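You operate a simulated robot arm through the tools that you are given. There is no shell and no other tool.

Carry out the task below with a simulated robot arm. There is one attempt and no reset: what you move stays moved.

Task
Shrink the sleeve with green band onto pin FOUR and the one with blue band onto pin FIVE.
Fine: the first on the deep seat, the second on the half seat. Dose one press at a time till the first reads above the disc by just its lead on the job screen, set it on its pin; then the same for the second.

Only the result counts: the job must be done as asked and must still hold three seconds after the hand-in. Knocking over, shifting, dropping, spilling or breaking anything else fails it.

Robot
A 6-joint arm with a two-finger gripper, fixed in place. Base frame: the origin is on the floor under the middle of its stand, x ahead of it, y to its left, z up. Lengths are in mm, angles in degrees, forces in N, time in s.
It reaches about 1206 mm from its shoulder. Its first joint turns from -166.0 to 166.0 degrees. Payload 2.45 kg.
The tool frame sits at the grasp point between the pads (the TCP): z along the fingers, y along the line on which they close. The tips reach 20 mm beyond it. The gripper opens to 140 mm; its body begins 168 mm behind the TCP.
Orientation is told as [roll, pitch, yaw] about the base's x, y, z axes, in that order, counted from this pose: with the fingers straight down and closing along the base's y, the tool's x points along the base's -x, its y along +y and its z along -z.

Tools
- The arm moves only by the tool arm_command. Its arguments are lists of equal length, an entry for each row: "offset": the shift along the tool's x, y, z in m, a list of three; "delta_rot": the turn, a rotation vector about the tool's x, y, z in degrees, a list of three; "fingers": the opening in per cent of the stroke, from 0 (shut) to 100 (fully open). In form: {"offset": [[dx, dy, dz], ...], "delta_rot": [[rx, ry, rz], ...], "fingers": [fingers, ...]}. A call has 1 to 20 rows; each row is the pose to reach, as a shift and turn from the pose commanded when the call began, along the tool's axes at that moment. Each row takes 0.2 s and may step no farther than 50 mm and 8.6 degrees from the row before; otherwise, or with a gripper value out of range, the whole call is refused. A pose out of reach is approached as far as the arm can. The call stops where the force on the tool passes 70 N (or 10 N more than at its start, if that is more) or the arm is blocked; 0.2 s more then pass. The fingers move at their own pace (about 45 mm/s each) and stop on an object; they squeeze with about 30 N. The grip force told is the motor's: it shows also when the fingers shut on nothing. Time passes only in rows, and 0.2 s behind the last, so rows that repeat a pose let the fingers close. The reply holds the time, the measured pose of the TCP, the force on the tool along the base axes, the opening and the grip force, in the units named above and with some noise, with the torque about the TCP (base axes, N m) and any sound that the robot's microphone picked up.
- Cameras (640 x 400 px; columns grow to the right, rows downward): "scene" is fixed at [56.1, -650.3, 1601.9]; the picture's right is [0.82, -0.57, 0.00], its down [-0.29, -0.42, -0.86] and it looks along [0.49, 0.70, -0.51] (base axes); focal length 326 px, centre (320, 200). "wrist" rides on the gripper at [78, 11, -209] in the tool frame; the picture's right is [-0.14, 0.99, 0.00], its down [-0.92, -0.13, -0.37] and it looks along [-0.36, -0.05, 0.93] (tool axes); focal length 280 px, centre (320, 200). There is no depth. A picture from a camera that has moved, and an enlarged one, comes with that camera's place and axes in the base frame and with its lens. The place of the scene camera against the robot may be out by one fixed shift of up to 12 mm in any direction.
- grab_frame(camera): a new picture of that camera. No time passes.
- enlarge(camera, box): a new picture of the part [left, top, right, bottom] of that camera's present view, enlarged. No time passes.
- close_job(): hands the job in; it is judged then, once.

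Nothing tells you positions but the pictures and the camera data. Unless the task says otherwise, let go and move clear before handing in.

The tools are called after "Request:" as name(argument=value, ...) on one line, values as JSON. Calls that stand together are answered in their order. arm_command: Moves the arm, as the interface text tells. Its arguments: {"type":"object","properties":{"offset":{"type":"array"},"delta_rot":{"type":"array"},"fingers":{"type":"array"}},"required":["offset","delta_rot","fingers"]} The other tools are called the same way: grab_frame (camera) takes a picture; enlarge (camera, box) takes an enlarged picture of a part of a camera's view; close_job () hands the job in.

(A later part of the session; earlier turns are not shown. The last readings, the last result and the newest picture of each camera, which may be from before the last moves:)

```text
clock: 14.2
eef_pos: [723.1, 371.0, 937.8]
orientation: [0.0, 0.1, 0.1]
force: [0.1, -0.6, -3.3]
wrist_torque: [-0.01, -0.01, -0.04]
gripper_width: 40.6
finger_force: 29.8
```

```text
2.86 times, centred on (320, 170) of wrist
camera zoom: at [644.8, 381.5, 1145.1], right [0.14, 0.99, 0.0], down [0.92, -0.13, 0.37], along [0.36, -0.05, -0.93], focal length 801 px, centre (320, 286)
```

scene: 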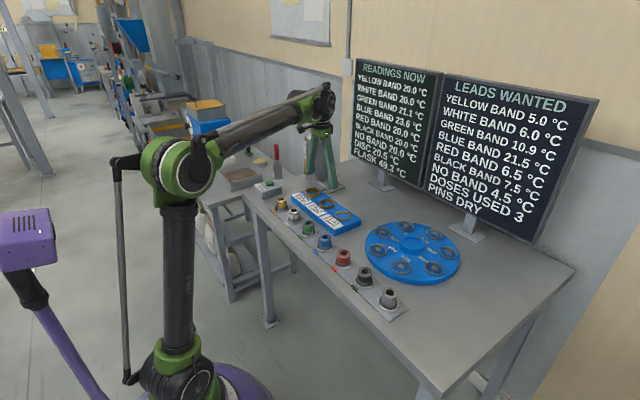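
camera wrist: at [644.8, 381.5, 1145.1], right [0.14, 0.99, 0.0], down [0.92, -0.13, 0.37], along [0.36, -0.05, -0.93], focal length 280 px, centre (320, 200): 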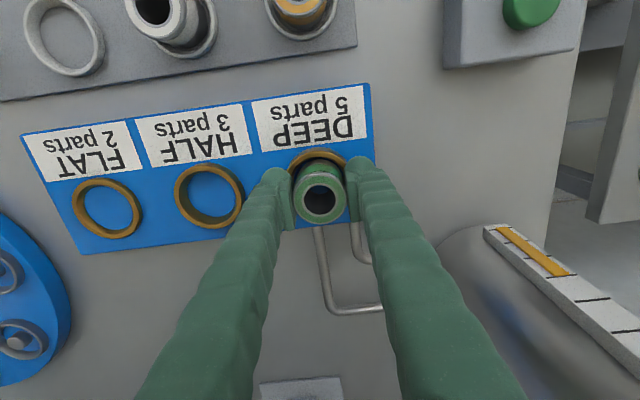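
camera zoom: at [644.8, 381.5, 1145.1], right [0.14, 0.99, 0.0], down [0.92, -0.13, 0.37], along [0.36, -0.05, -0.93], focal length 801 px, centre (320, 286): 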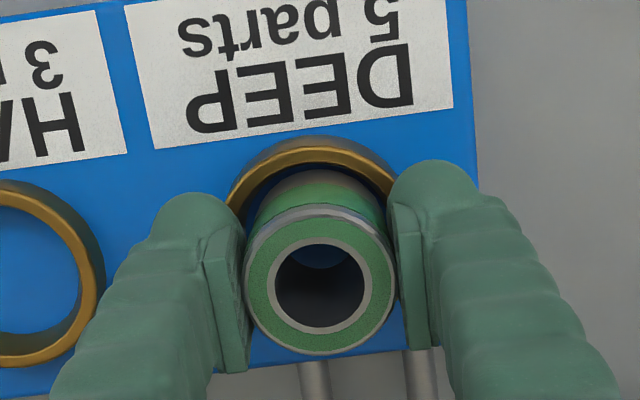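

The sleeve is entering the ring. I'll shift 1.5 mm in -y and go down in small steps, watching the force.

Request:
arm_command(offset=[[0, -0.0015, 0.002], [0, -0.0015, 0.004], [0, -0.0015, 0.004]], delta_rot=[[0, 0, 0], [0, 0, 0], [0, 0, 0]], fingers=[20, 20, 20])

Request:
enlarge(camera="scene", box=[285, 160, 345, 220])

```text
clock: 15.0
eef_pos: [724.2, 369.1, 932.5]
orientation: [0.0, 0.0, 0.0]
force: [-0.2, 0.0, -3.5]
wrist_torque: [-0.02, -0.01, 0.01]
gripper_width: 40.7
finger_force: 30.4
```

```text
6.67 times, centred on (315, 190) of scene
camera zoom: at [56.1, -650.3, 1601.9], right [0.82, -0.57, 0.0], down [-0.29, -0.42, -0.86], along [0.49, 0.7, -0.51], focal length 2174 px, centre (353, 267)
```

zoom: 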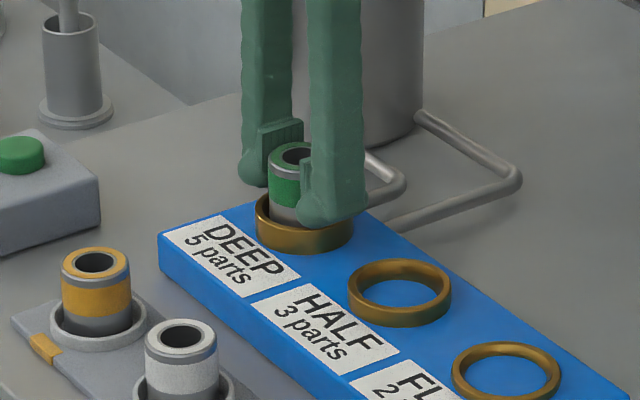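

Request:
arm_command(offset=[[0, 0, 0.001], [0, 0, 0.002], [0, 0, 0.002]], delta_rot=[[0, 0, 0], [0, 0, 0], [0, 0, 0]], fingers=[20, 20, 20])

Request:
enlarge(camera="wrist", box=[240, 100, 400, 240])

```text
clock: 15.8
eef_pos: [722.4, 369.5, 930.9]
orientation: [0.0, 0.0, 0.0]
force: [0.5, -0.1, -2.7]
wrist_torque: [0.03, 0.01, 0.03]
gripper_width: 40.8
finger_force: 29.7
```

```text
2.86 times, centred on (320, 170) of wrist
camera zoom: at [645.0, 379.6, 1139.0], right [0.14, 0.99, 0.0], down [0.92, -0.13, 0.37], along [0.36, -0.05, -0.93], focal length 801 px, centre (320, 286)
```

zoom: 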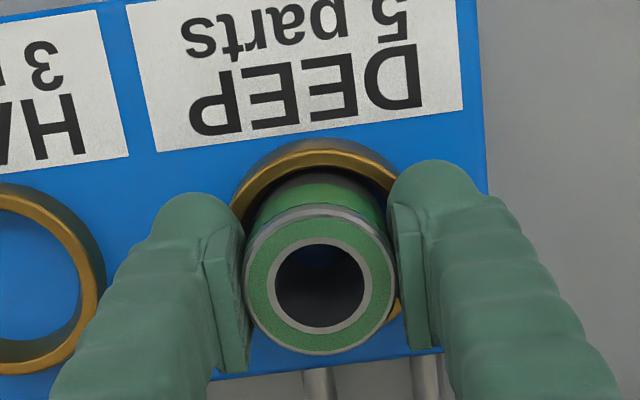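

There is no clear contact yet at z≈931. I'll continue in 1 mm steps.

Request:
arm_command(offset=[[0, 0, 0.0005], [0, 0, 0.001], [0, 0, 0.001]], delta_rot=[[0, 0, 0], [0, 0, 0], [0, 0, 0]], fingers=[20, 20, 20])

Request:
enlarge(camera="scene", box=[295, 170, 335, 210])

```text
clock: 16.6
eef_pos: [723.2, 367.6, 929.4]
orientation: [0.0, 0.1, 0.0]
force: [-0.3, 0.3, -3.4]
wrist_torque: [0.01, -0.03, -0.01]
gripper_width: 40.8
finger_force: 30.1
```

```text
10.00 times, centred on (315, 190) of scene
camera zoom: at [56.1, -650.3, 1601.9], right [0.82, -0.57, 0.0], down [-0.29, -0.42, -0.86], along [0.49, 0.7, -0.51], focal length 3261 px, centre (370, 300)
```

zoom: 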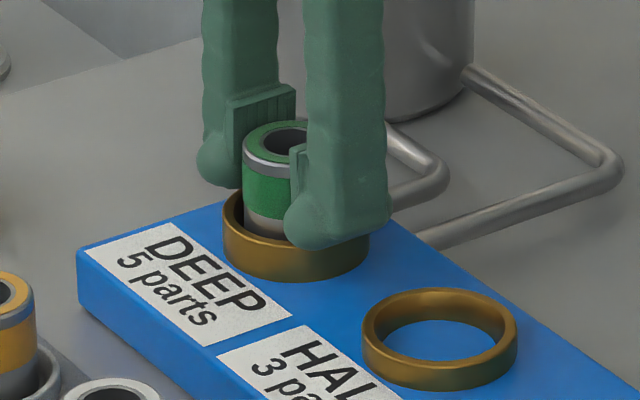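

Request:
arm_command(offset=[[0, 0, 0.0005], [0, 0, 0.001], [0, 0, 0.001]], delta_rot=[[0, 0, 0], [0, 0, 0], [0, 0, 0]], fingers=[20, 20, 20])

Request:
enlarge(camera="scene", box=[295, 170, 335, 210])

```text
clock: 17.4
eef_pos: [723.3, 369.0, 928.3]
orientation: [0.0, 0.0, 0.0]
force: [0.5, 0.6, -2.8]
wrist_torque: [0.0, 0.02, 0.02]
gripper_width: 40.6
finger_force: 29.8
```

```text
10.00 times, centred on (315, 190) of scene
camera zoom: at [56.1, -650.3, 1601.9], right [0.82, -0.57, 0.0], down [-0.29, -0.42, -0.86], along [0.49, 0.7, -0.51], focal length 3261 px, centre (370, 300)
```

zoom: 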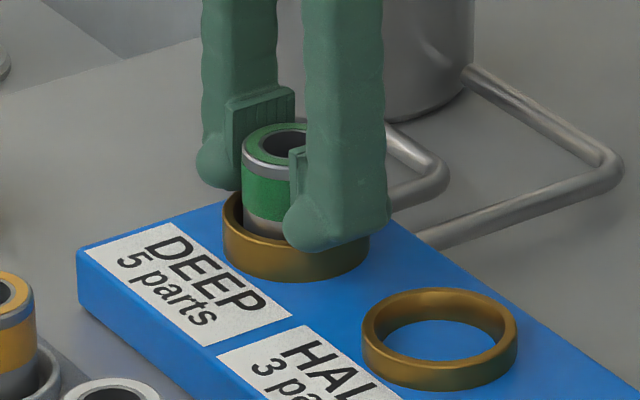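

Request:
arm_command(offset=[[0, 0, 0.0005], [0, 0, 0.001], [0, 0, 0.001]], delta_rot=[[0, 0, 0], [0, 0, 0], [0, 0, 0]], fingers=[20, 20, 20])

```text
clock: 18.2
eef_pos: [723.4, 368.1, 928.1]
orientation: [0.1, 0.0, -0.1]
force: [3.5, 0.7, 10.8]
wrist_torque: [0.16, -0.03, -0.03]
gripper_width: 40.7
finger_force: 30.4
```

There is contact (about 14 N) at z≈927.7. I'll back off 0.7 mm and open the fingers gently.

Request:
arm_command(offset=[[0, 0, -0.0007], [0, 0, -0.0007], [0, 0, -0.0007], [0, 0, -0.0007], [0, 0, -0.0007]], delta_rot=[[0, 0, 0], [0, 0, 0], [0, 0, 0], [0, 0, 0], [0, 0, 0]], fingers=[20, 32, 43, 43, 43])

Request:
grab_frame(camera="wrist")

Request:
enlarge(camera="wrist", box=[240, 100, 400, 240])

Request:
enlarge(camera="scene", box=[340, 50, 600, 240])

```text
clock: 19.4
eef_pos: [721.5, 368.9, 928.4]
orientation: [0.0, 0.0, -0.1]
force: [-0.3, -0.2, 0.7]
wrist_torque: [0.0, -0.03, -0.02]
gripper_width: 60.5
finger_force: 0.1
```

```text
taken
camera wrist: at [645.0, 379.5, 1136.9], right [0.14, 0.99, 0.0], down [0.92, -0.13, 0.37], along [0.36, -0.05, -0.93], focal length 280 px, centre (320, 200)
```

wrist: 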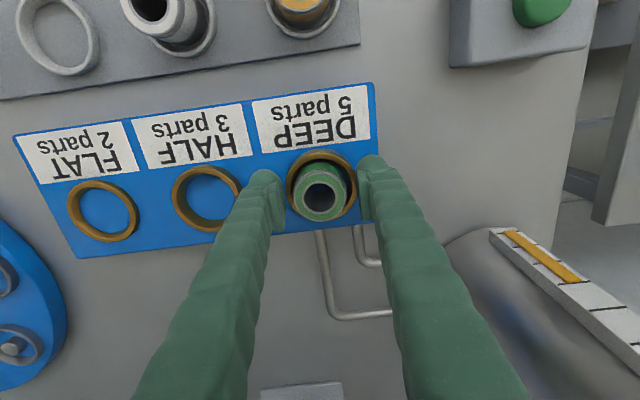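

```text
2.86 times, centred on (320, 170) of wrist
camera zoom: at [645.0, 379.5, 1136.9], right [0.14, 0.99, 0.0], down [0.92, -0.13, 0.37], along [0.36, -0.05, -0.93], focal length 801 px, centre (320, 286)
```

zoom: 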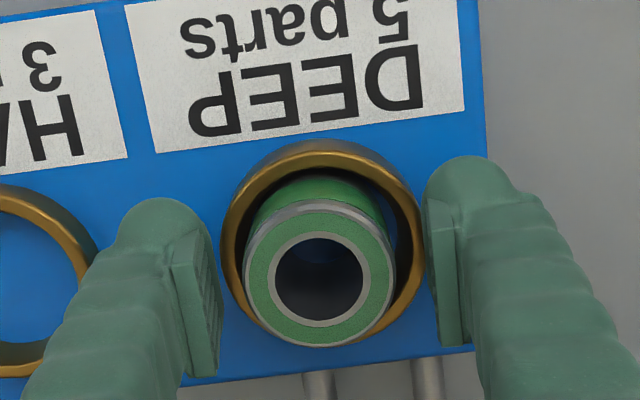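

```text
2.11 times, centred on (470, 145) of scene
camera zoom: at [56.1, -650.3, 1601.9], right [0.82, -0.57, 0.0], down [-0.29, -0.42, -0.86], along [0.49, 0.7, -0.51], focal length 687 px, centre (4, 316)
```

zoom: 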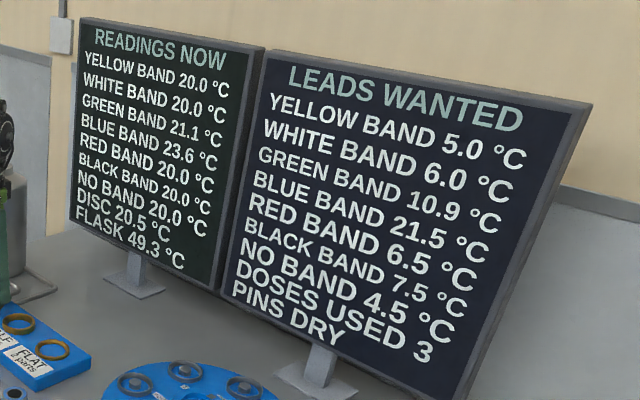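

Green dropped the last few mm into DEEP and is seated; my fingertips had touched the rim at about 907.5. Readings are unchanged, so I'll lift clear and go to the blue sleeve.

Request:
arm_command(offset=[[0, 0, -0.03], [0, 0, -0.07], [0.021, -0.043, -0.07], [0.042, -0.086, -0.07], [0.063, -0.129, -0.07], [0.084, -0.172, -0.07], [0.105, -0.215, -0.07], [0.126, -0.258, -0.07], [0.1465, -0.3, -0.07], [0.1465, -0.3, -0.035], [0.1465, -0.3, -0.025], [0.1465, -0.3, -0.025]], delta_rot=[[0, 0, 0], [0, 0, 0], [0, 0, 0], [0, 0, 0], [0, 0, 0], [0, 0, 0], [0, 0, 0], [0, 0, 0], [0, 0, 0], [0, 0, 0], [0, 0, 0], [0, 0, 0]], fingers=[43, 43, 51, 51, 51, 51, 51, 51, 51, 51, 51, 51])

Request:
grab_frame(camera="wrist")

Request:
enlarge(camera="wrist", box=[240, 100, 400, 220])

Request:
enlarge(camera="scene", box=[270, 170, 370, 260])

```text
clock: 22.0
eef_pos: [575.6, 68.6, 953.7]
orientation: [0.0, 0.1, 0.0]
force: [-0.2, -0.2, 0.7]
wrist_torque: [0.01, 0.0, 0.01]
gripper_width: 71.3
finger_force: 0.1
```

```text
taken
camera wrist: at [497.2, 79.0, 1161.7], right [0.14, 0.99, 0.0], down [0.92, -0.13, 0.37], along [0.37, -0.05, -0.93], focal length 280 px, centre (320, 200)
```

wrist: 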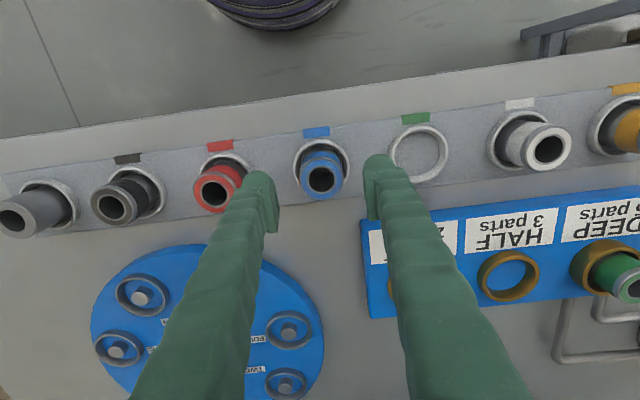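

```text
3.33 times, centred on (320, 160) of wrist
camera zoom: at [497.2, 79.0, 1161.7], right [0.14, 0.99, 0.0], down [0.92, -0.13, 0.37], along [0.37, -0.05, -0.93], focal length 935 px, centre (320, 333)
```

zoom: 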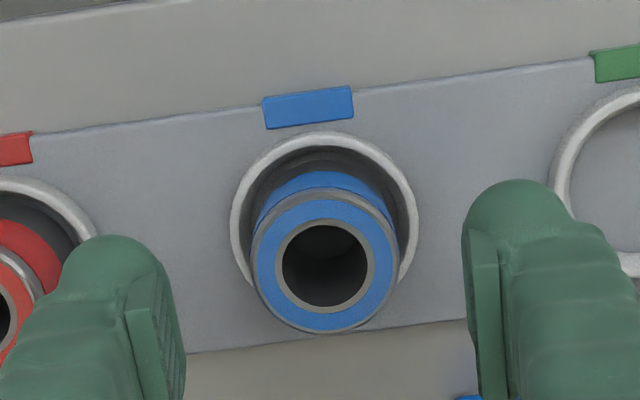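

```text
4.44 times, centred on (320, 215) of scene
camera zoom: at [56.1, -650.3, 1601.9], right [0.82, -0.57, 0.0], down [-0.29, -0.42, -0.86], along [0.49, 0.7, -0.51], focal length 1450 px, centre (320, 133)
```

zoom: 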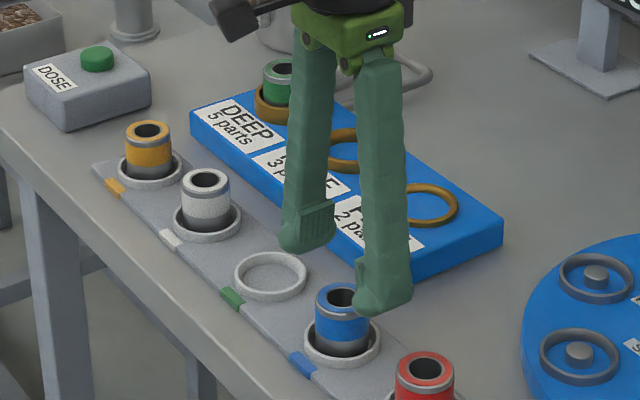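

Blue is about 1 mm off the tool axis. I'll correct that, go down and grip as before.

Request:
arm_command(offset=[[-0.0009, 0.0013, 0.0], [-0.0009, 0.0013, 0.03], [-0.0009, 0.0013, 0.05], [-0.0009, 0.0013, 0.05], [-0.0009, 0.0013, 0.05]], delta_rot=[[0, 0, 0], [0, 0, 0], [0, 0, 0], [0, 0, 0], [0, 0, 0]], fingers=[51, 51, 51, 51, 51])

Request:
enlarge(camera="wrist", box=[240, 120, 400, 240])

```text
clock: 23.2
eef_pos: [578.3, 70.2, 903.2]
orientation: [0.1, 0.0, 0.0]
force: [-0.3, 0.9, -0.5]
wrist_torque: [-0.02, -0.07, 0.0]
gripper_width: 71.3
finger_force: 0.0
```

```text
3.33 times, centred on (320, 180) of wrist
camera zoom: at [498.8, 80.0, 1112.0], right [0.14, 0.99, 0.0], down [0.92, -0.13, 0.37], along [0.37, -0.05, -0.93], focal length 935 px, centre (320, 267)
```

zoom: 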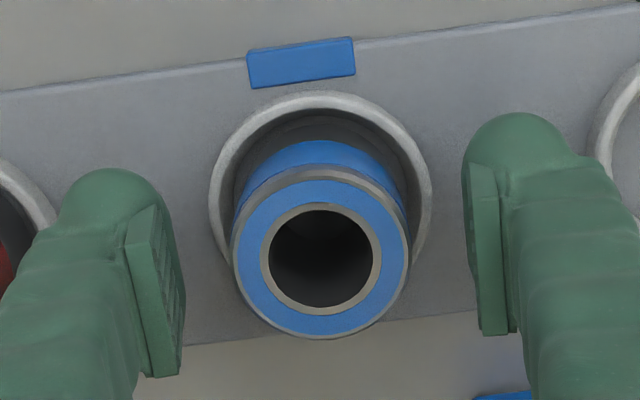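

Blue is centred in y but about 1.7 mm toward -x. I'll shift and close.

Request:
arm_command(offset=[[0.0017, 0, 0.0], [0.0017, 0, 0.0], [0.0017, 0, 0.0], [0.0017, 0, 0.0], [0.0017, 0, 0.0]], delta_rot=[[0, 0, 0], [0, 0, 0], [0, 0, 0], [0, 0, 0], [0, 0, 0]], fingers=[51, 20, 20, 20, 20])

Request:
enlarge(camera="wrist", box=[240, 120, 400, 240])

```text
clock: 24.4
eef_pos: [574.7, 69.5, 903.9]
orientation: [0.0, 0.0, 0.0]
force: [-0.7, 0.4, 1.9]
wrist_torque: [0.04, 0.02, 0.01]
gripper_width: 40.7
finger_force: 30.3
```

```text
3.33 times, centred on (320, 180) of wrist
camera zoom: at [497.3, 79.9, 1112.3], right [0.14, 0.99, 0.0], down [0.92, -0.13, 0.37], along [0.36, -0.05, -0.93], focal length 935 px, centre (320, 267)
```

zoom: 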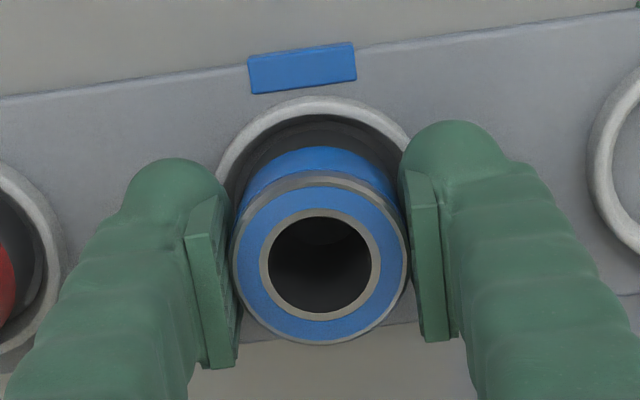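

Blue is gripped and centred. I'll lift and carry it to above HALF.

Request:
arm_command(offset=[[0, 0, -0.015], [0, 0, -0.035], [0, 0, -0.065], [0, 0, -0.1], [-0.0248, 0.0323, -0.1], [-0.0496, 0.0647, -0.1], [-0.0744, 0.097, -0.1], [-0.0992, 0.1294, -0.1], [-0.124, 0.1618, -0.1], [-0.1488, 0.1942, -0.1], [-0.1488, 0.1942, -0.075], [-0.1488, 0.1942, -0.075]], delta_rot=[[0, 0, 0], [0, 0, 0], [0, 0, 0], [0, 0, 0], [0, 0, 0], [0, 0, 0], [0, 0, 0], [0, 0, 0], [0, 0, 0], [0, 0, 0], [0, 0, 0], [0, 0, 0]], fingers=[20, 20, 20, 20, 20, 20, 20, 20, 20, 20, 20, 20])

Request:
grab_frame(camera="wrist")

Request:
enlarge(camera="wrist", box=[240, 100, 400, 240])

Request:
enlarge(camera="scene", box=[270, 150, 370, 240])

```text
clock: 27.0
eef_pos: [724.4, 264.6, 981.7]
orientation: [0.1, 0.1, -0.1]
force: [-0.1, 0.2, -3.2]
wrist_torque: [-0.01, -0.01, -0.01]
gripper_width: 41.1
finger_force: 29.8
```

```text
taken
camera wrist: at [646.1, 275.0, 1189.7], right [0.14, 0.99, 0.0], down [0.92, -0.13, 0.37], along [0.36, -0.05, -0.93], focal length 280 px, centre (320, 200)
```

wrist: 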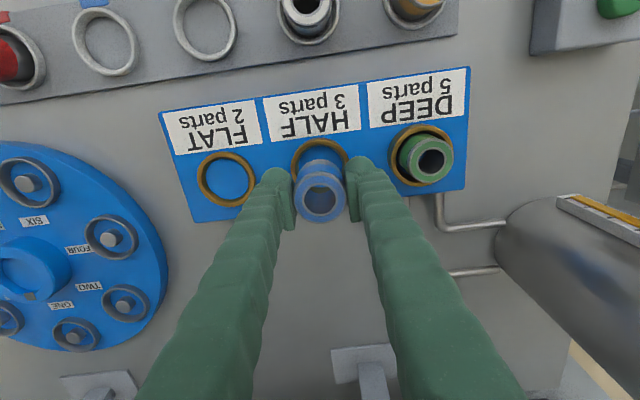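

```text
2.86 times, centred on (320, 170) of wrist
camera zoom: at [646.1, 275.0, 1189.7], right [0.14, 0.99, 0.0], down [0.92, -0.13, 0.37], along [0.36, -0.05, -0.93], focal length 801 px, centre (320, 286)
```

zoom: 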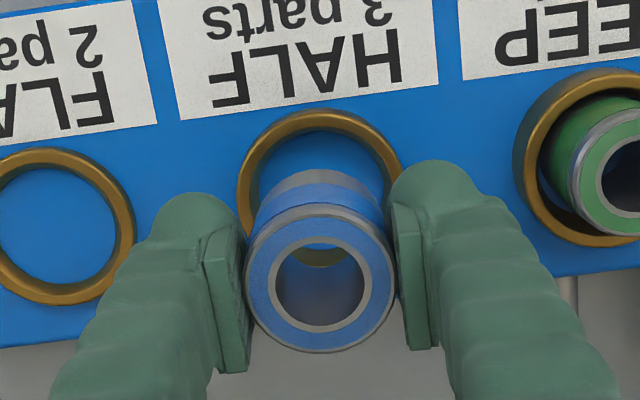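

```text
4.44 times, centred on (320, 195) of scene
camera zoom: at [56.1, -650.3, 1601.9], right [0.82, -0.57, 0.0], down [-0.29, -0.42, -0.86], along [0.49, 0.7, -0.51], focal length 1450 px, centre (320, 222)
```

zoom: 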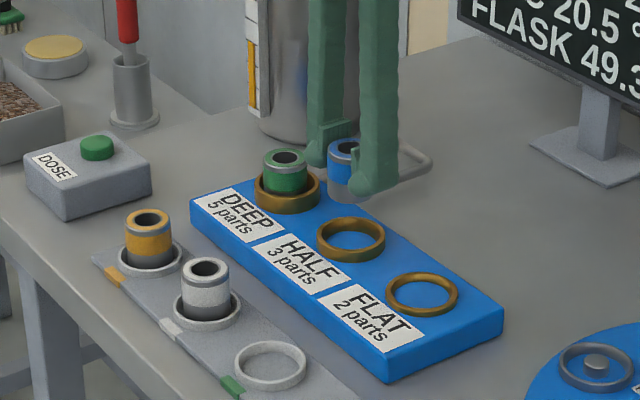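

HALF looks aligned. I'll go down to near the seat.

Request:
arm_command(offset=[[0, 0, 0.02], [0, 0, 0.04], [0, 0, 0.046], [0, 0, 0.046]], delta_rot=[[0, 0, 0], [0, 0, 0], [0, 0, 0], [0, 0, 0]], fingers=[20, 20, 20, 20])

Request:
enlarge(camera="wrist", box=[240, 100, 400, 240])

Request:
enlarge(camera="scene", box=[295, 170, 355, 230])

```text
clock: 28.0
eef_pos: [724.4, 263.1, 933.3]
orientation: [0.0, 0.0, -0.1]
force: [-0.3, 0.0, -3.6]
wrist_torque: [0.01, 0.02, 0.01]
gripper_width: 40.8
finger_force: 30.3
```

```text
2.86 times, centred on (320, 170) of wrist
camera zoom: at [646.3, 274.2, 1142.4], right [0.14, 0.99, 0.0], down [0.92, -0.13, 0.37], along [0.36, -0.05, -0.93], focal length 801 px, centre (320, 286)
```

zoom: 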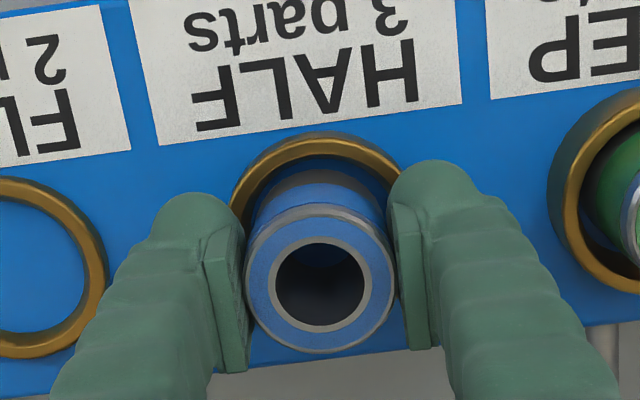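

```text
6.67 times, centred on (325, 200) of scene
camera zoom: at [56.1, -650.3, 1601.9], right [0.82, -0.57, 0.0], down [-0.29, -0.42, -0.86], along [0.49, 0.7, -0.51], focal length 2174 px, centre (287, 200)
```

zoom: 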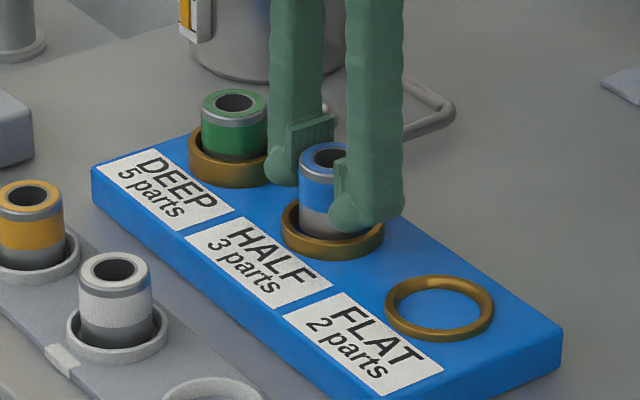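

Blue is entering the HALF ring freely. I'll continue in small steps until contact.

Request:
arm_command(offset=[[0, 0, 0.002], [0, 0, 0.004], [0, 0, 0.005], [0, 0, 0.005]], delta_rot=[[0, 0, 0], [0, 0, 0], [0, 0, 0], [0, 0, 0]], fingers=[20, 20, 20, 20])

```text
clock: 29.0
eef_pos: [723.6, 263.9, 927.0]
orientation: [0.0, 0.0, 0.0]
force: [-0.5, 0.7, -3.1]
wrist_torque: [0.01, -0.01, 0.01]
gripper_width: 40.7
finger_force: 29.7
```

Request:
arm_command(offset=[[0, 0, 0.001], [0, 0, 0.002], [0, 0, 0.002]], delta_rot=[[0, 0, 0], [0, 0, 0], [0, 0, 0]], fingers=[20, 20, 20])

```text
clock: 29.8
eef_pos: [726.1, 264.3, 926.8]
orientation: [0.0, 0.1, 0.0]
force: [-0.6, 0.1, -2.9]
wrist_torque: [-0.02, 0.02, -0.01]
gripper_width: 40.4
finger_force: 30.0
```

Request:
arm_command(offset=[[0, 0, 0.001], [0, 0, 0.0015], [0, 0, 0.0015]], delta_rot=[[0, 0, 0], [0, 0, 0], [0, 0, 0]], fingers=[20, 20, 20])

Request:
enlarge(camera="scene", box=[295, 170, 355, 230])

```text
clock: 30.6
eef_pos: [724.4, 263.5, 923.9]
orientation: [0.0, 0.0, 0.0]
force: [4.1, 1.6, 23.1]
wrist_torque: [0.06, -0.06, 0.03]
gripper_width: 40.7
finger_force: 30.1
```

```text
6.67 times, centred on (325, 200) of scene
camera zoom: at [56.1, -650.3, 1601.9], right [0.82, -0.57, 0.0], down [-0.29, -0.42, -0.86], along [0.49, 0.7, -0.51], focal length 2174 px, centre (287, 200)
```

zoom: 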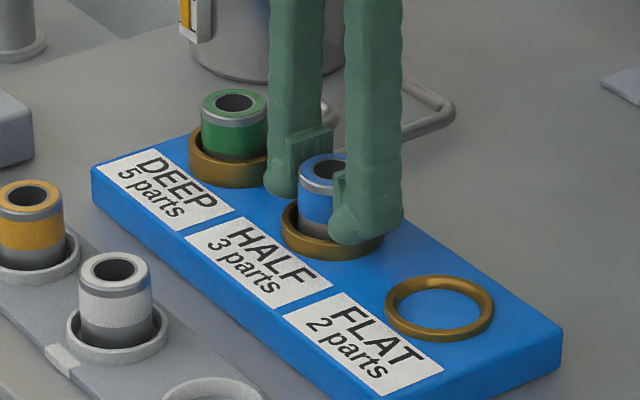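

Blue is touching the seat. I'll ease up, open and rise.

Request:
arm_command(offset=[[0, 0, -0.0008], [0, 0, -0.0008], [0, 0, -0.0008], [0, 0, -0.0008], [0, 0, -0.0008]], delta_rot=[[0, 0, 0], [0, 0, 0], [0, 0, 0], [0, 0, 0], [0, 0, 0]], fingers=[20, 32, 43, 43, 43])

Request:
enlarge(camera="wrist", box=[240, 100, 400, 240])

Request:
enlarge(camera="scene", box=[340, 50, 600, 240])

```text
clock: 31.8
eef_pos: [724.8, 264.9, 924.7]
orientation: [0.0, -0.1, 0.0]
force: [0.3, -0.7, 0.4]
wrist_torque: [0.04, -0.02, 0.01]
gripper_width: 60.0
finger_force: 0.1
```

```text
2.86 times, centred on (320, 170) of wrist
camera zoom: at [646.6, 274.6, 1133.2], right [0.14, 0.99, 0.0], down [0.92, -0.13, 0.37], along [0.36, -0.05, -0.93], focal length 801 px, centre (320, 286)
```

zoom: 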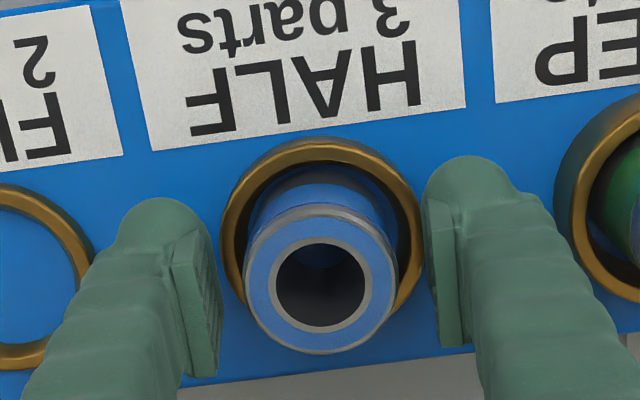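

```text
2.11 times, centred on (470, 145) of scene
camera zoom: at [56.1, -650.3, 1601.9], right [0.82, -0.57, 0.0], down [-0.29, -0.42, -0.86], along [0.49, 0.7, -0.51], focal length 687 px, centre (4, 316)
```

zoom: 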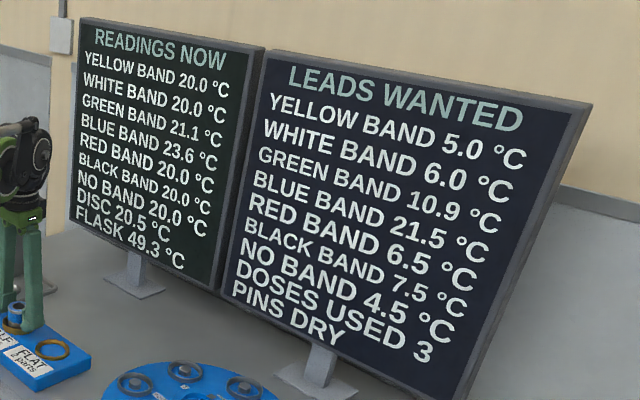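

Blue is seated in HALF and the readings are still steady. Next I'll rise and move over the dose button with the fingers closed.

Request:
arm_command(offset=[[0, 0, -0.03], [0, 0, -0.075], [0.017, 0.0385, -0.075], [0.034, 0.077, -0.075], [0.051, 0.1155, -0.075], [0.068, 0.154, -0.075], [0.085, 0.1925, -0.075], [0.102, 0.231, -0.075], [0.1186, 0.2694, -0.075], [0.1186, 0.2694, -0.045], [0.1186, 0.2694, -0.045]], delta_rot=[[0, 0, 0], [0, 0, 0], [0, 0, 0], [0, 0, 0], [0, 0, 0], [0, 0, 0], [0, 0, 0], [0, 0, 0], [0, 0, 0], [0, 0, 0], [0, 0, 0]], fingers=[43, 43, 0, 0, 0, 0, 0, 0, 0, 0, 0])

Request:
grab_frame(camera="wrist")

Request:
grab_frame(camera="scene")

Request:
enlarge(camera="wrist", box=[240, 80, 400, 220])

```text
clock: 34.2
eef_pos: [605.9, 532.2, 970.1]
orientation: [0.0, 0.0, 0.0]
force: [-0.1, 0.6, -0.4]
wrist_torque: [-0.01, 0.01, -0.03]
gripper_width: 0.0
finger_force: 29.0
```

```text
taken
camera wrist: at [528.5, 542.2, 1178.3], right [0.14, 0.99, 0.0], down [0.92, -0.13, 0.37], along [0.36, -0.05, -0.93], focal length 280 px, centre (320, 200)
```

wrist: 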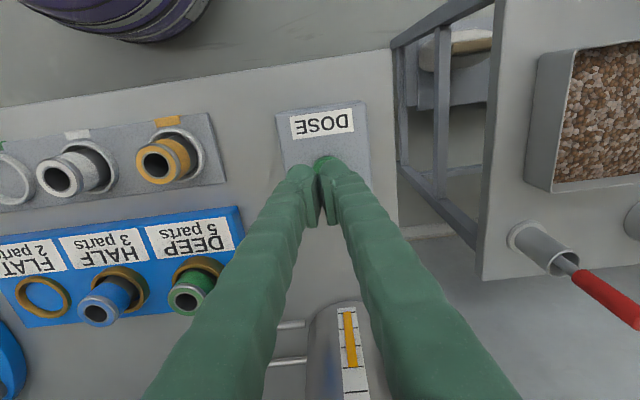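

```text
taken
```

scene: 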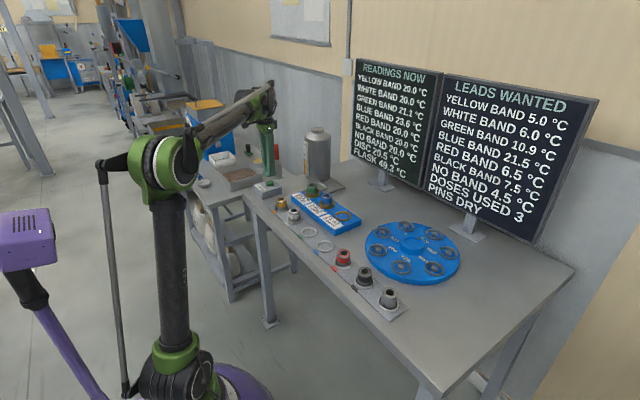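

```text
2.86 times, centred on (320, 150) of wrist
camera zoom: at [528.5, 542.2, 1178.3], right [0.14, 0.99, 0.0], down [0.92, -0.13, 0.37], along [0.36, -0.05, -0.93], focal length 801 px, centre (320, 343)
```

zoom: 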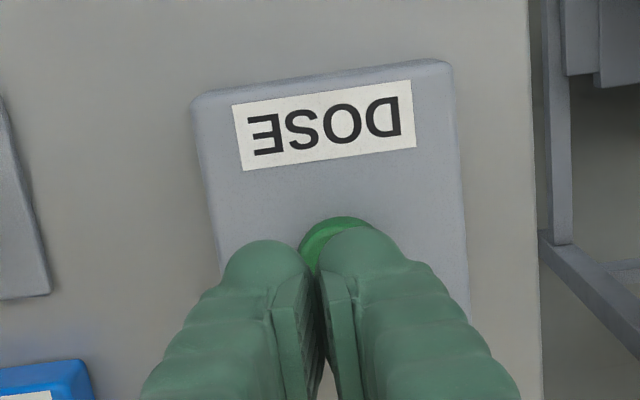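

The button is partly hidden by my closed fingers. I'll open them briefly to locate it precisely.

Request:
arm_command(offset=[[0, 0, 0], [0, 0, 0], [0, 0, 0], [0, 0, 0], [0, 0, 0]], delta_rot=[[0, 0, 0], [0, 0, 0], [0, 0, 0], [0, 0, 0], [0, 0, 0]], fingers=[60, 60, 60, 60, 60])

Request:
enlarge(camera="wrist", box=[240, 80, 400, 220])

```text
clock: 35.4
eef_pos: [606.8, 531.9, 970.4]
orientation: [0.0, 0.0, 0.0]
force: [-0.2, 0.8, 0.0]
wrist_torque: [0.05, 0.0, -0.02]
gripper_width: 84.1
finger_force: 0.0
```

```text
2.86 times, centred on (320, 150) of wrist
camera zoom: at [528.7, 542.0, 1178.5], right [0.14, 0.99, 0.0], down [0.92, -0.13, 0.37], along [0.36, -0.05, -0.93], focal length 801 px, centre (320, 343)
```

zoom: 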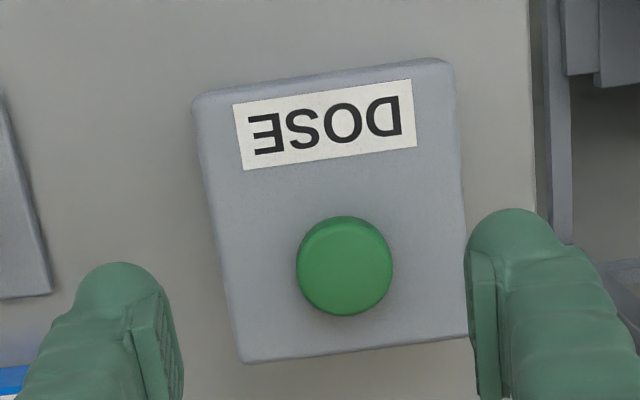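

The button centre is at about (608.5,539.7), top z≈905. I'll close the fingers and centre over it.

Request:
arm_command(offset=[[-0.002, 0.0087, 0], [-0.002, 0.0087, 0], [-0.002, 0.0087, 0], [-0.002, 0.0087, 0], [-0.002, 0.0087, 0.02], [-0.002, 0.0087, 0.038], [-0.002, 0.0087, 0.038]], delta_rot=[[0, 0, 0], [0, 0, 0], [0, 0, 0], [0, 0, 0], [0, 0, 0], [0, 0, 0], [0, 0, 0]], fingers=[0, 0, 0, 0, 0, 0, 0])

Request:
enlarge(camera="wrist", box=[240, 80, 400, 220])

Request:
enlarge(camera="scene", box=[235, 130, 315, 210])

```text
clock: 37.0
eef_pos: [608.0, 541.9, 933.2]
orientation: [0.1, 0.0, 0.0]
force: [-0.1, -0.9, 1.0]
wrist_torque: [-0.01, 0.0, 0.0]
gripper_width: 0.0
finger_force: 30.0
```

```text
2.86 times, centred on (320, 150) of wrist
camera zoom: at [530.1, 552.3, 1141.1], right [0.14, 0.99, 0.0], down [0.92, -0.13, 0.37], along [0.36, -0.05, -0.93], focal length 801 px, centre (320, 343)
```

zoom: 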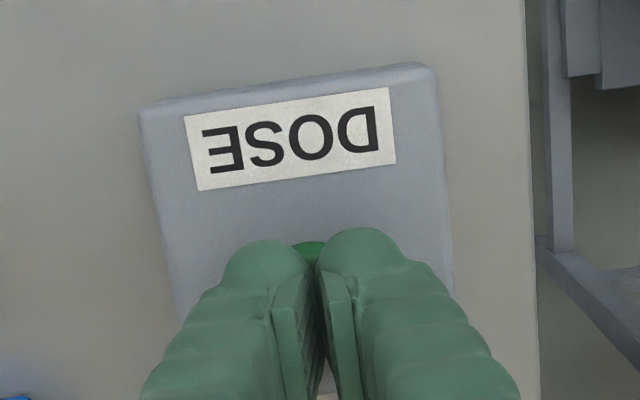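

```text
5.00 times, centred on (275, 170) of scene
camera zoom: at [56.1, -650.3, 1601.9], right [0.82, -0.57, 0.0], down [-0.29, -0.42, -0.86], along [0.49, 0.7, -0.51], focal length 1631 px, centre (545, 350)
```

zoom: 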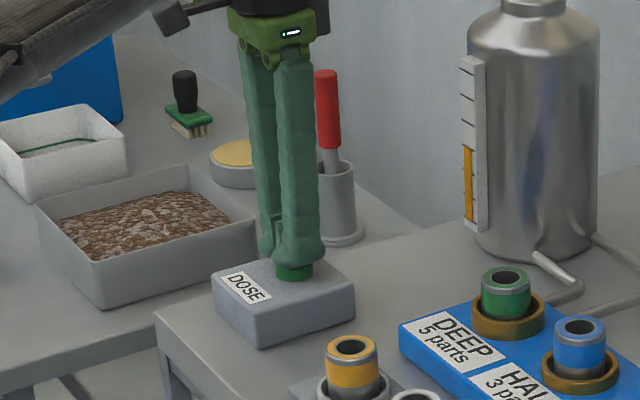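

I'm centred with the tips about 7 mm above the button. I'll press down in small steps.

Request:
arm_command(offset=[[0, 0, 0.003], [0, 0, 0.006], [0, 0, 0.008], [0, 0, 0.008]], delta_rot=[[0, 0, 0], [0, 0, 0], [0, 0, 0], [0, 0, 0]], fingers=[0, 0, 0, 0])

Request:
enlarge(camera="scene", box=[340, 50, 600, 240])

```text
clock: 38.0
eef_pos: [608.6, 543.0, 925.2]
orientation: [0.0, -0.1, 0.0]
force: [7.2, 3.0, 31.8]
wrist_torque: [-0.13, -0.12, -0.02]
gripper_width: 6.1
finger_force: 29.2
heard: click
```

```text
2.11 times, centred on (470, 145) of scene
camera zoom: at [56.1, -650.3, 1601.9], right [0.82, -0.57, 0.0], down [-0.29, -0.42, -0.86], along [0.49, 0.7, -0.51], focal length 687 px, centre (4, 316)
```

zoom: 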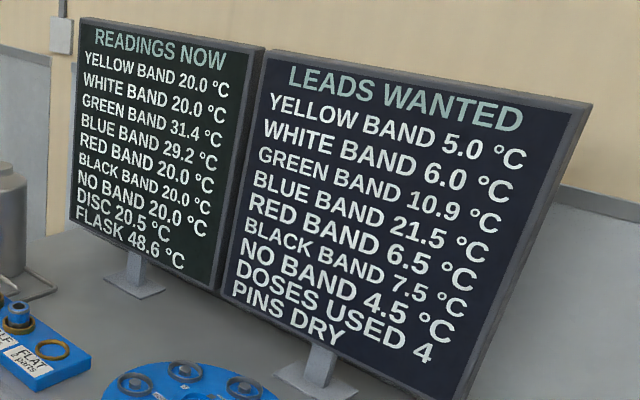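

One press with a click took green to 31.4, which is exactly disc 20.5 + 10.9, and blue to 29.2. I'll release the button and confirm the readings.

Request:
arm_command(offset=[[0, 0, -0.015], [0, 0, -0.05]], delta_rot=[[0, 0, 0], [0, 0, 0]], fingers=[0, 0])

Request:
enlarge(camera="scene", box=[350, 50, 440, 190])

Request:
enlarge(camera="scene", box=[425, 70, 600, 240])

```text
clock: 38.6
eef_pos: [609.1, 541.6, 972.8]
orientation: [0.1, 0.0, 0.0]
force: [-0.1, -0.3, -0.2]
wrist_torque: [-0.04, 0.02, -0.02]
gripper_width: 0.0
finger_force: 29.7
```

```text
2.86 times, centred on (395, 120) of scene
camera zoom: at [56.1, -650.3, 1601.9], right [0.82, -0.57, 0.0], down [-0.29, -0.42, -0.86], along [0.49, 0.7, -0.51], focal length 932 px, centre (106, 429)
```

zoom: 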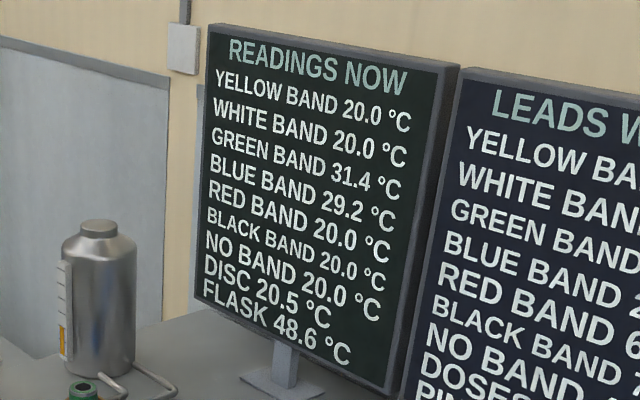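

```text
2.35 times, centred on (512, 155) of scene
camera zoom: at [56.1, -650.3, 1601.9], right [0.82, -0.57, 0.0], down [-0.29, -0.42, -0.86], along [0.49, 0.7, -0.51], focal length 767 px, centre (-133, 306)
```

zoom: 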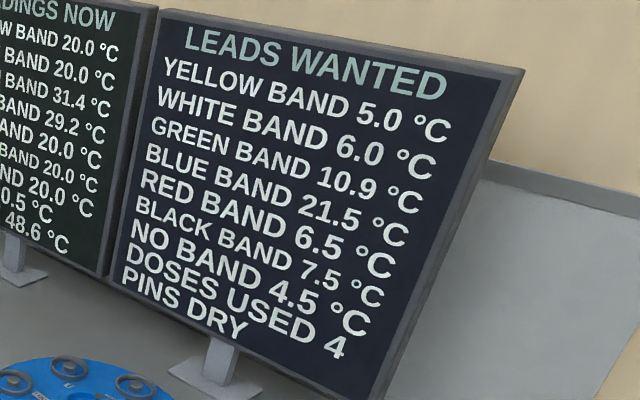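

Green is at its lead. I'll go back to DEEP to pick it up.

Request:
arm_command(offset=[[0, 0, -0.02], [-0.023, -0.0344, -0.02], [-0.046, -0.0688, -0.02], [-0.069, -0.1032, -0.02], [-0.092, -0.1376, -0.02], [-0.1148, -0.172, -0.02], [-0.1148, -0.172, 0.0], [-0.1148, -0.172, 0.0]], delta_rot=[[0, 0, 0], [0, 0, 0], [0, 0, 0], [0, 0, 0], [0, 0, 0], [0, 0, 0], [0, 0, 0], [0, 0, 0]], fingers=[0, 49, 49, 49, 49, 49, 49, 49])

Request:
enlarge(camera="wrist", box=[240, 100, 400, 240])

Request:
enlarge(camera="scene", box=[350, 50, 440, 190])

```text
clock: 40.4
eef_pos: [723.8, 369.7, 974.6]
orientation: [0.0, 0.0, 0.0]
force: [0.9, -0.3, -0.2]
wrist_torque: [0.01, -0.02, 0.02]
gripper_width: 68.5
finger_force: 0.1
```

```text
2.86 times, centred on (320, 170) of wrist
camera zoom: at [645.4, 379.1, 1183.2], right [0.14, 0.99, 0.0], down [0.92, -0.13, 0.37], along [0.36, -0.05, -0.93], focal length 801 px, centre (320, 286)
```

zoom: 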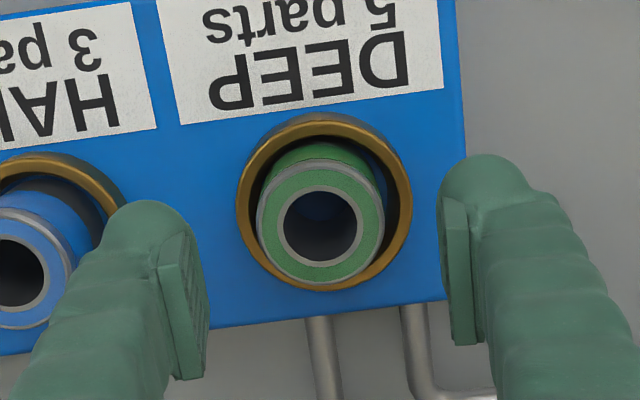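

```text
2.86 times, centred on (395, 120) of scene
camera zoom: at [56.1, -650.3, 1601.9], right [0.82, -0.57, 0.0], down [-0.29, -0.42, -0.86], along [0.49, 0.7, -0.51], focal length 932 px, centre (106, 429)
```

zoom: 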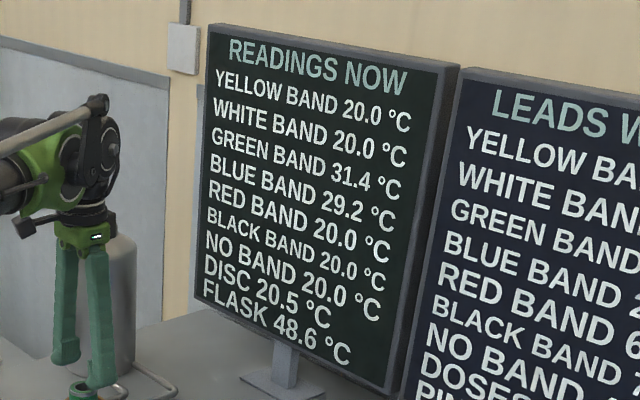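

Green is centred in y, about 1 mm in -x. I'll go down until the tips are just above the DEEP rim.

Request:
arm_command(offset=[[0.001, 0, 0.02], [0.001, 0, 0.036], [0.001, 0, 0.042], [0.001, 0, 0.042]], delta_rot=[[0, 0, 0], [0, 0, 0], [0, 0, 0], [0, 0, 0]], fingers=[49, 49, 49, 49])

Request:
enlarge(camera="wrist", box=[240, 100, 400, 240])

Request:
enlarge(camera="scene", box=[290, 160, 340, 210])

```text
clock: 41.4
eef_pos: [720.7, 370.7, 932.8]
orientation: [0.0, 0.0, 0.0]
force: [-1.0, 0.9, 0.0]
wrist_torque: [0.0, 0.0, 0.02]
gripper_width: 68.6
finger_force: 0.0
```

```text
2.86 times, centred on (320, 170) of wrist
camera zoom: at [643.4, 380.7, 1140.9], right [0.14, 0.99, 0.0], down [0.92, -0.13, 0.37], along [0.36, -0.05, -0.93], focal length 801 px, centre (320, 286)
```

zoom: 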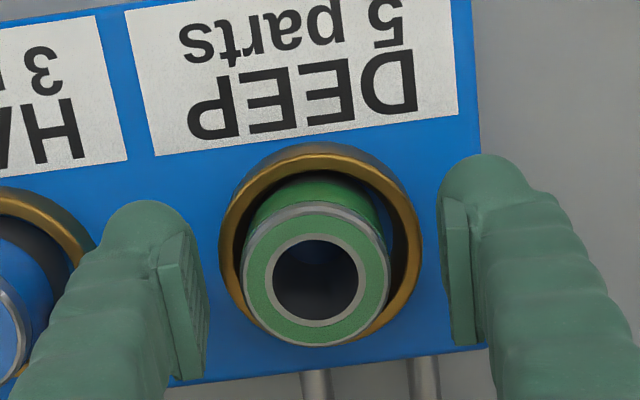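

```text
8.00 times, centred on (315, 185) of scene
camera zoom: at [56.1, -650.3, 1601.9], right [0.82, -0.57, 0.0], down [-0.29, -0.42, -0.86], along [0.49, 0.7, -0.51], focal length 2609 px, centre (360, 320)
```

zoom: 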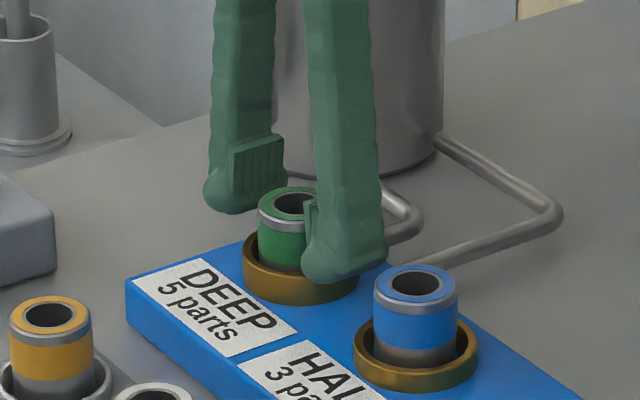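

I'll make a small correction (+1.3 mm x, -1 mm y) and then grip green.

Request:
arm_command(offset=[[-0.0013, -0.001, 0.0], [-0.0013, -0.001, 0.0], [-0.0013, -0.001, 0.0], [-0.0013, -0.001, 0.0], [-0.0013, -0.001, 0.0]], delta_rot=[[0, 0, 0], [0, 0, 0], [0, 0, 0], [0, 0, 0], [0, 0, 0]], fingers=[49, 20, 20, 20, 20])

Request:
enlarge(camera="wrist", box=[240, 100, 400, 240])

Request:
enlarge(camera="scene", box=[350, 50, 440, 190])

```text
clock: 42.6
eef_pos: [723.1, 369.1, 933.1]
orientation: [0.0, 0.0, 0.1]
force: [-0.5, -0.7, 1.3]
wrist_torque: [-0.06, 0.01, 0.01]
gripper_width: 40.6
finger_force: 29.9
```

```text
2.86 times, centred on (320, 170) of wrist
camera zoom: at [645.1, 379.8, 1140.9], right [0.14, 0.99, 0.0], down [0.92, -0.13, 0.37], along [0.36, -0.05, -0.93], focal length 801 px, centre (320, 286)
```

zoom: 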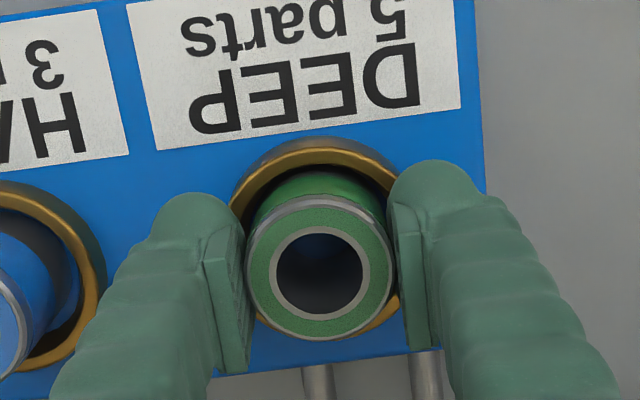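

```text
2.86 times, centred on (395, 120) of scene
camera zoom: at [56.1, -650.3, 1601.9], right [0.82, -0.57, 0.0], down [-0.29, -0.42, -0.86], along [0.49, 0.7, -0.51], focal length 932 px, centre (106, 429)
```

zoom: 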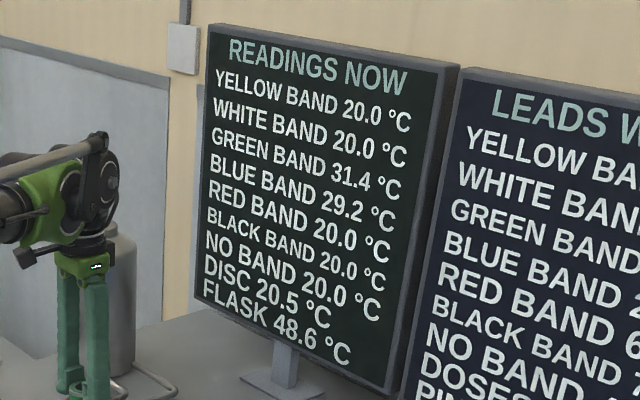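

Green is gripped. I'll zoom in on the sleeve top to measure its exact place in the grip.

Request:
enlarge(camera="wrist", box=[284, 150, 356, 230])

```text
5.00 times, centred on (320, 190) of wrist
camera zoom: at [645.1, 379.8, 1140.9], right [0.14, 0.99, 0.0], down [0.92, -0.13, 0.37], along [0.36, -0.05, -0.93], focal length 1402 px, centre (320, 250)
```

zoom: 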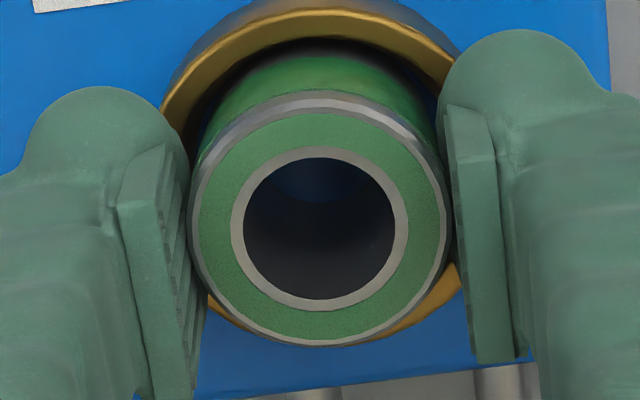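

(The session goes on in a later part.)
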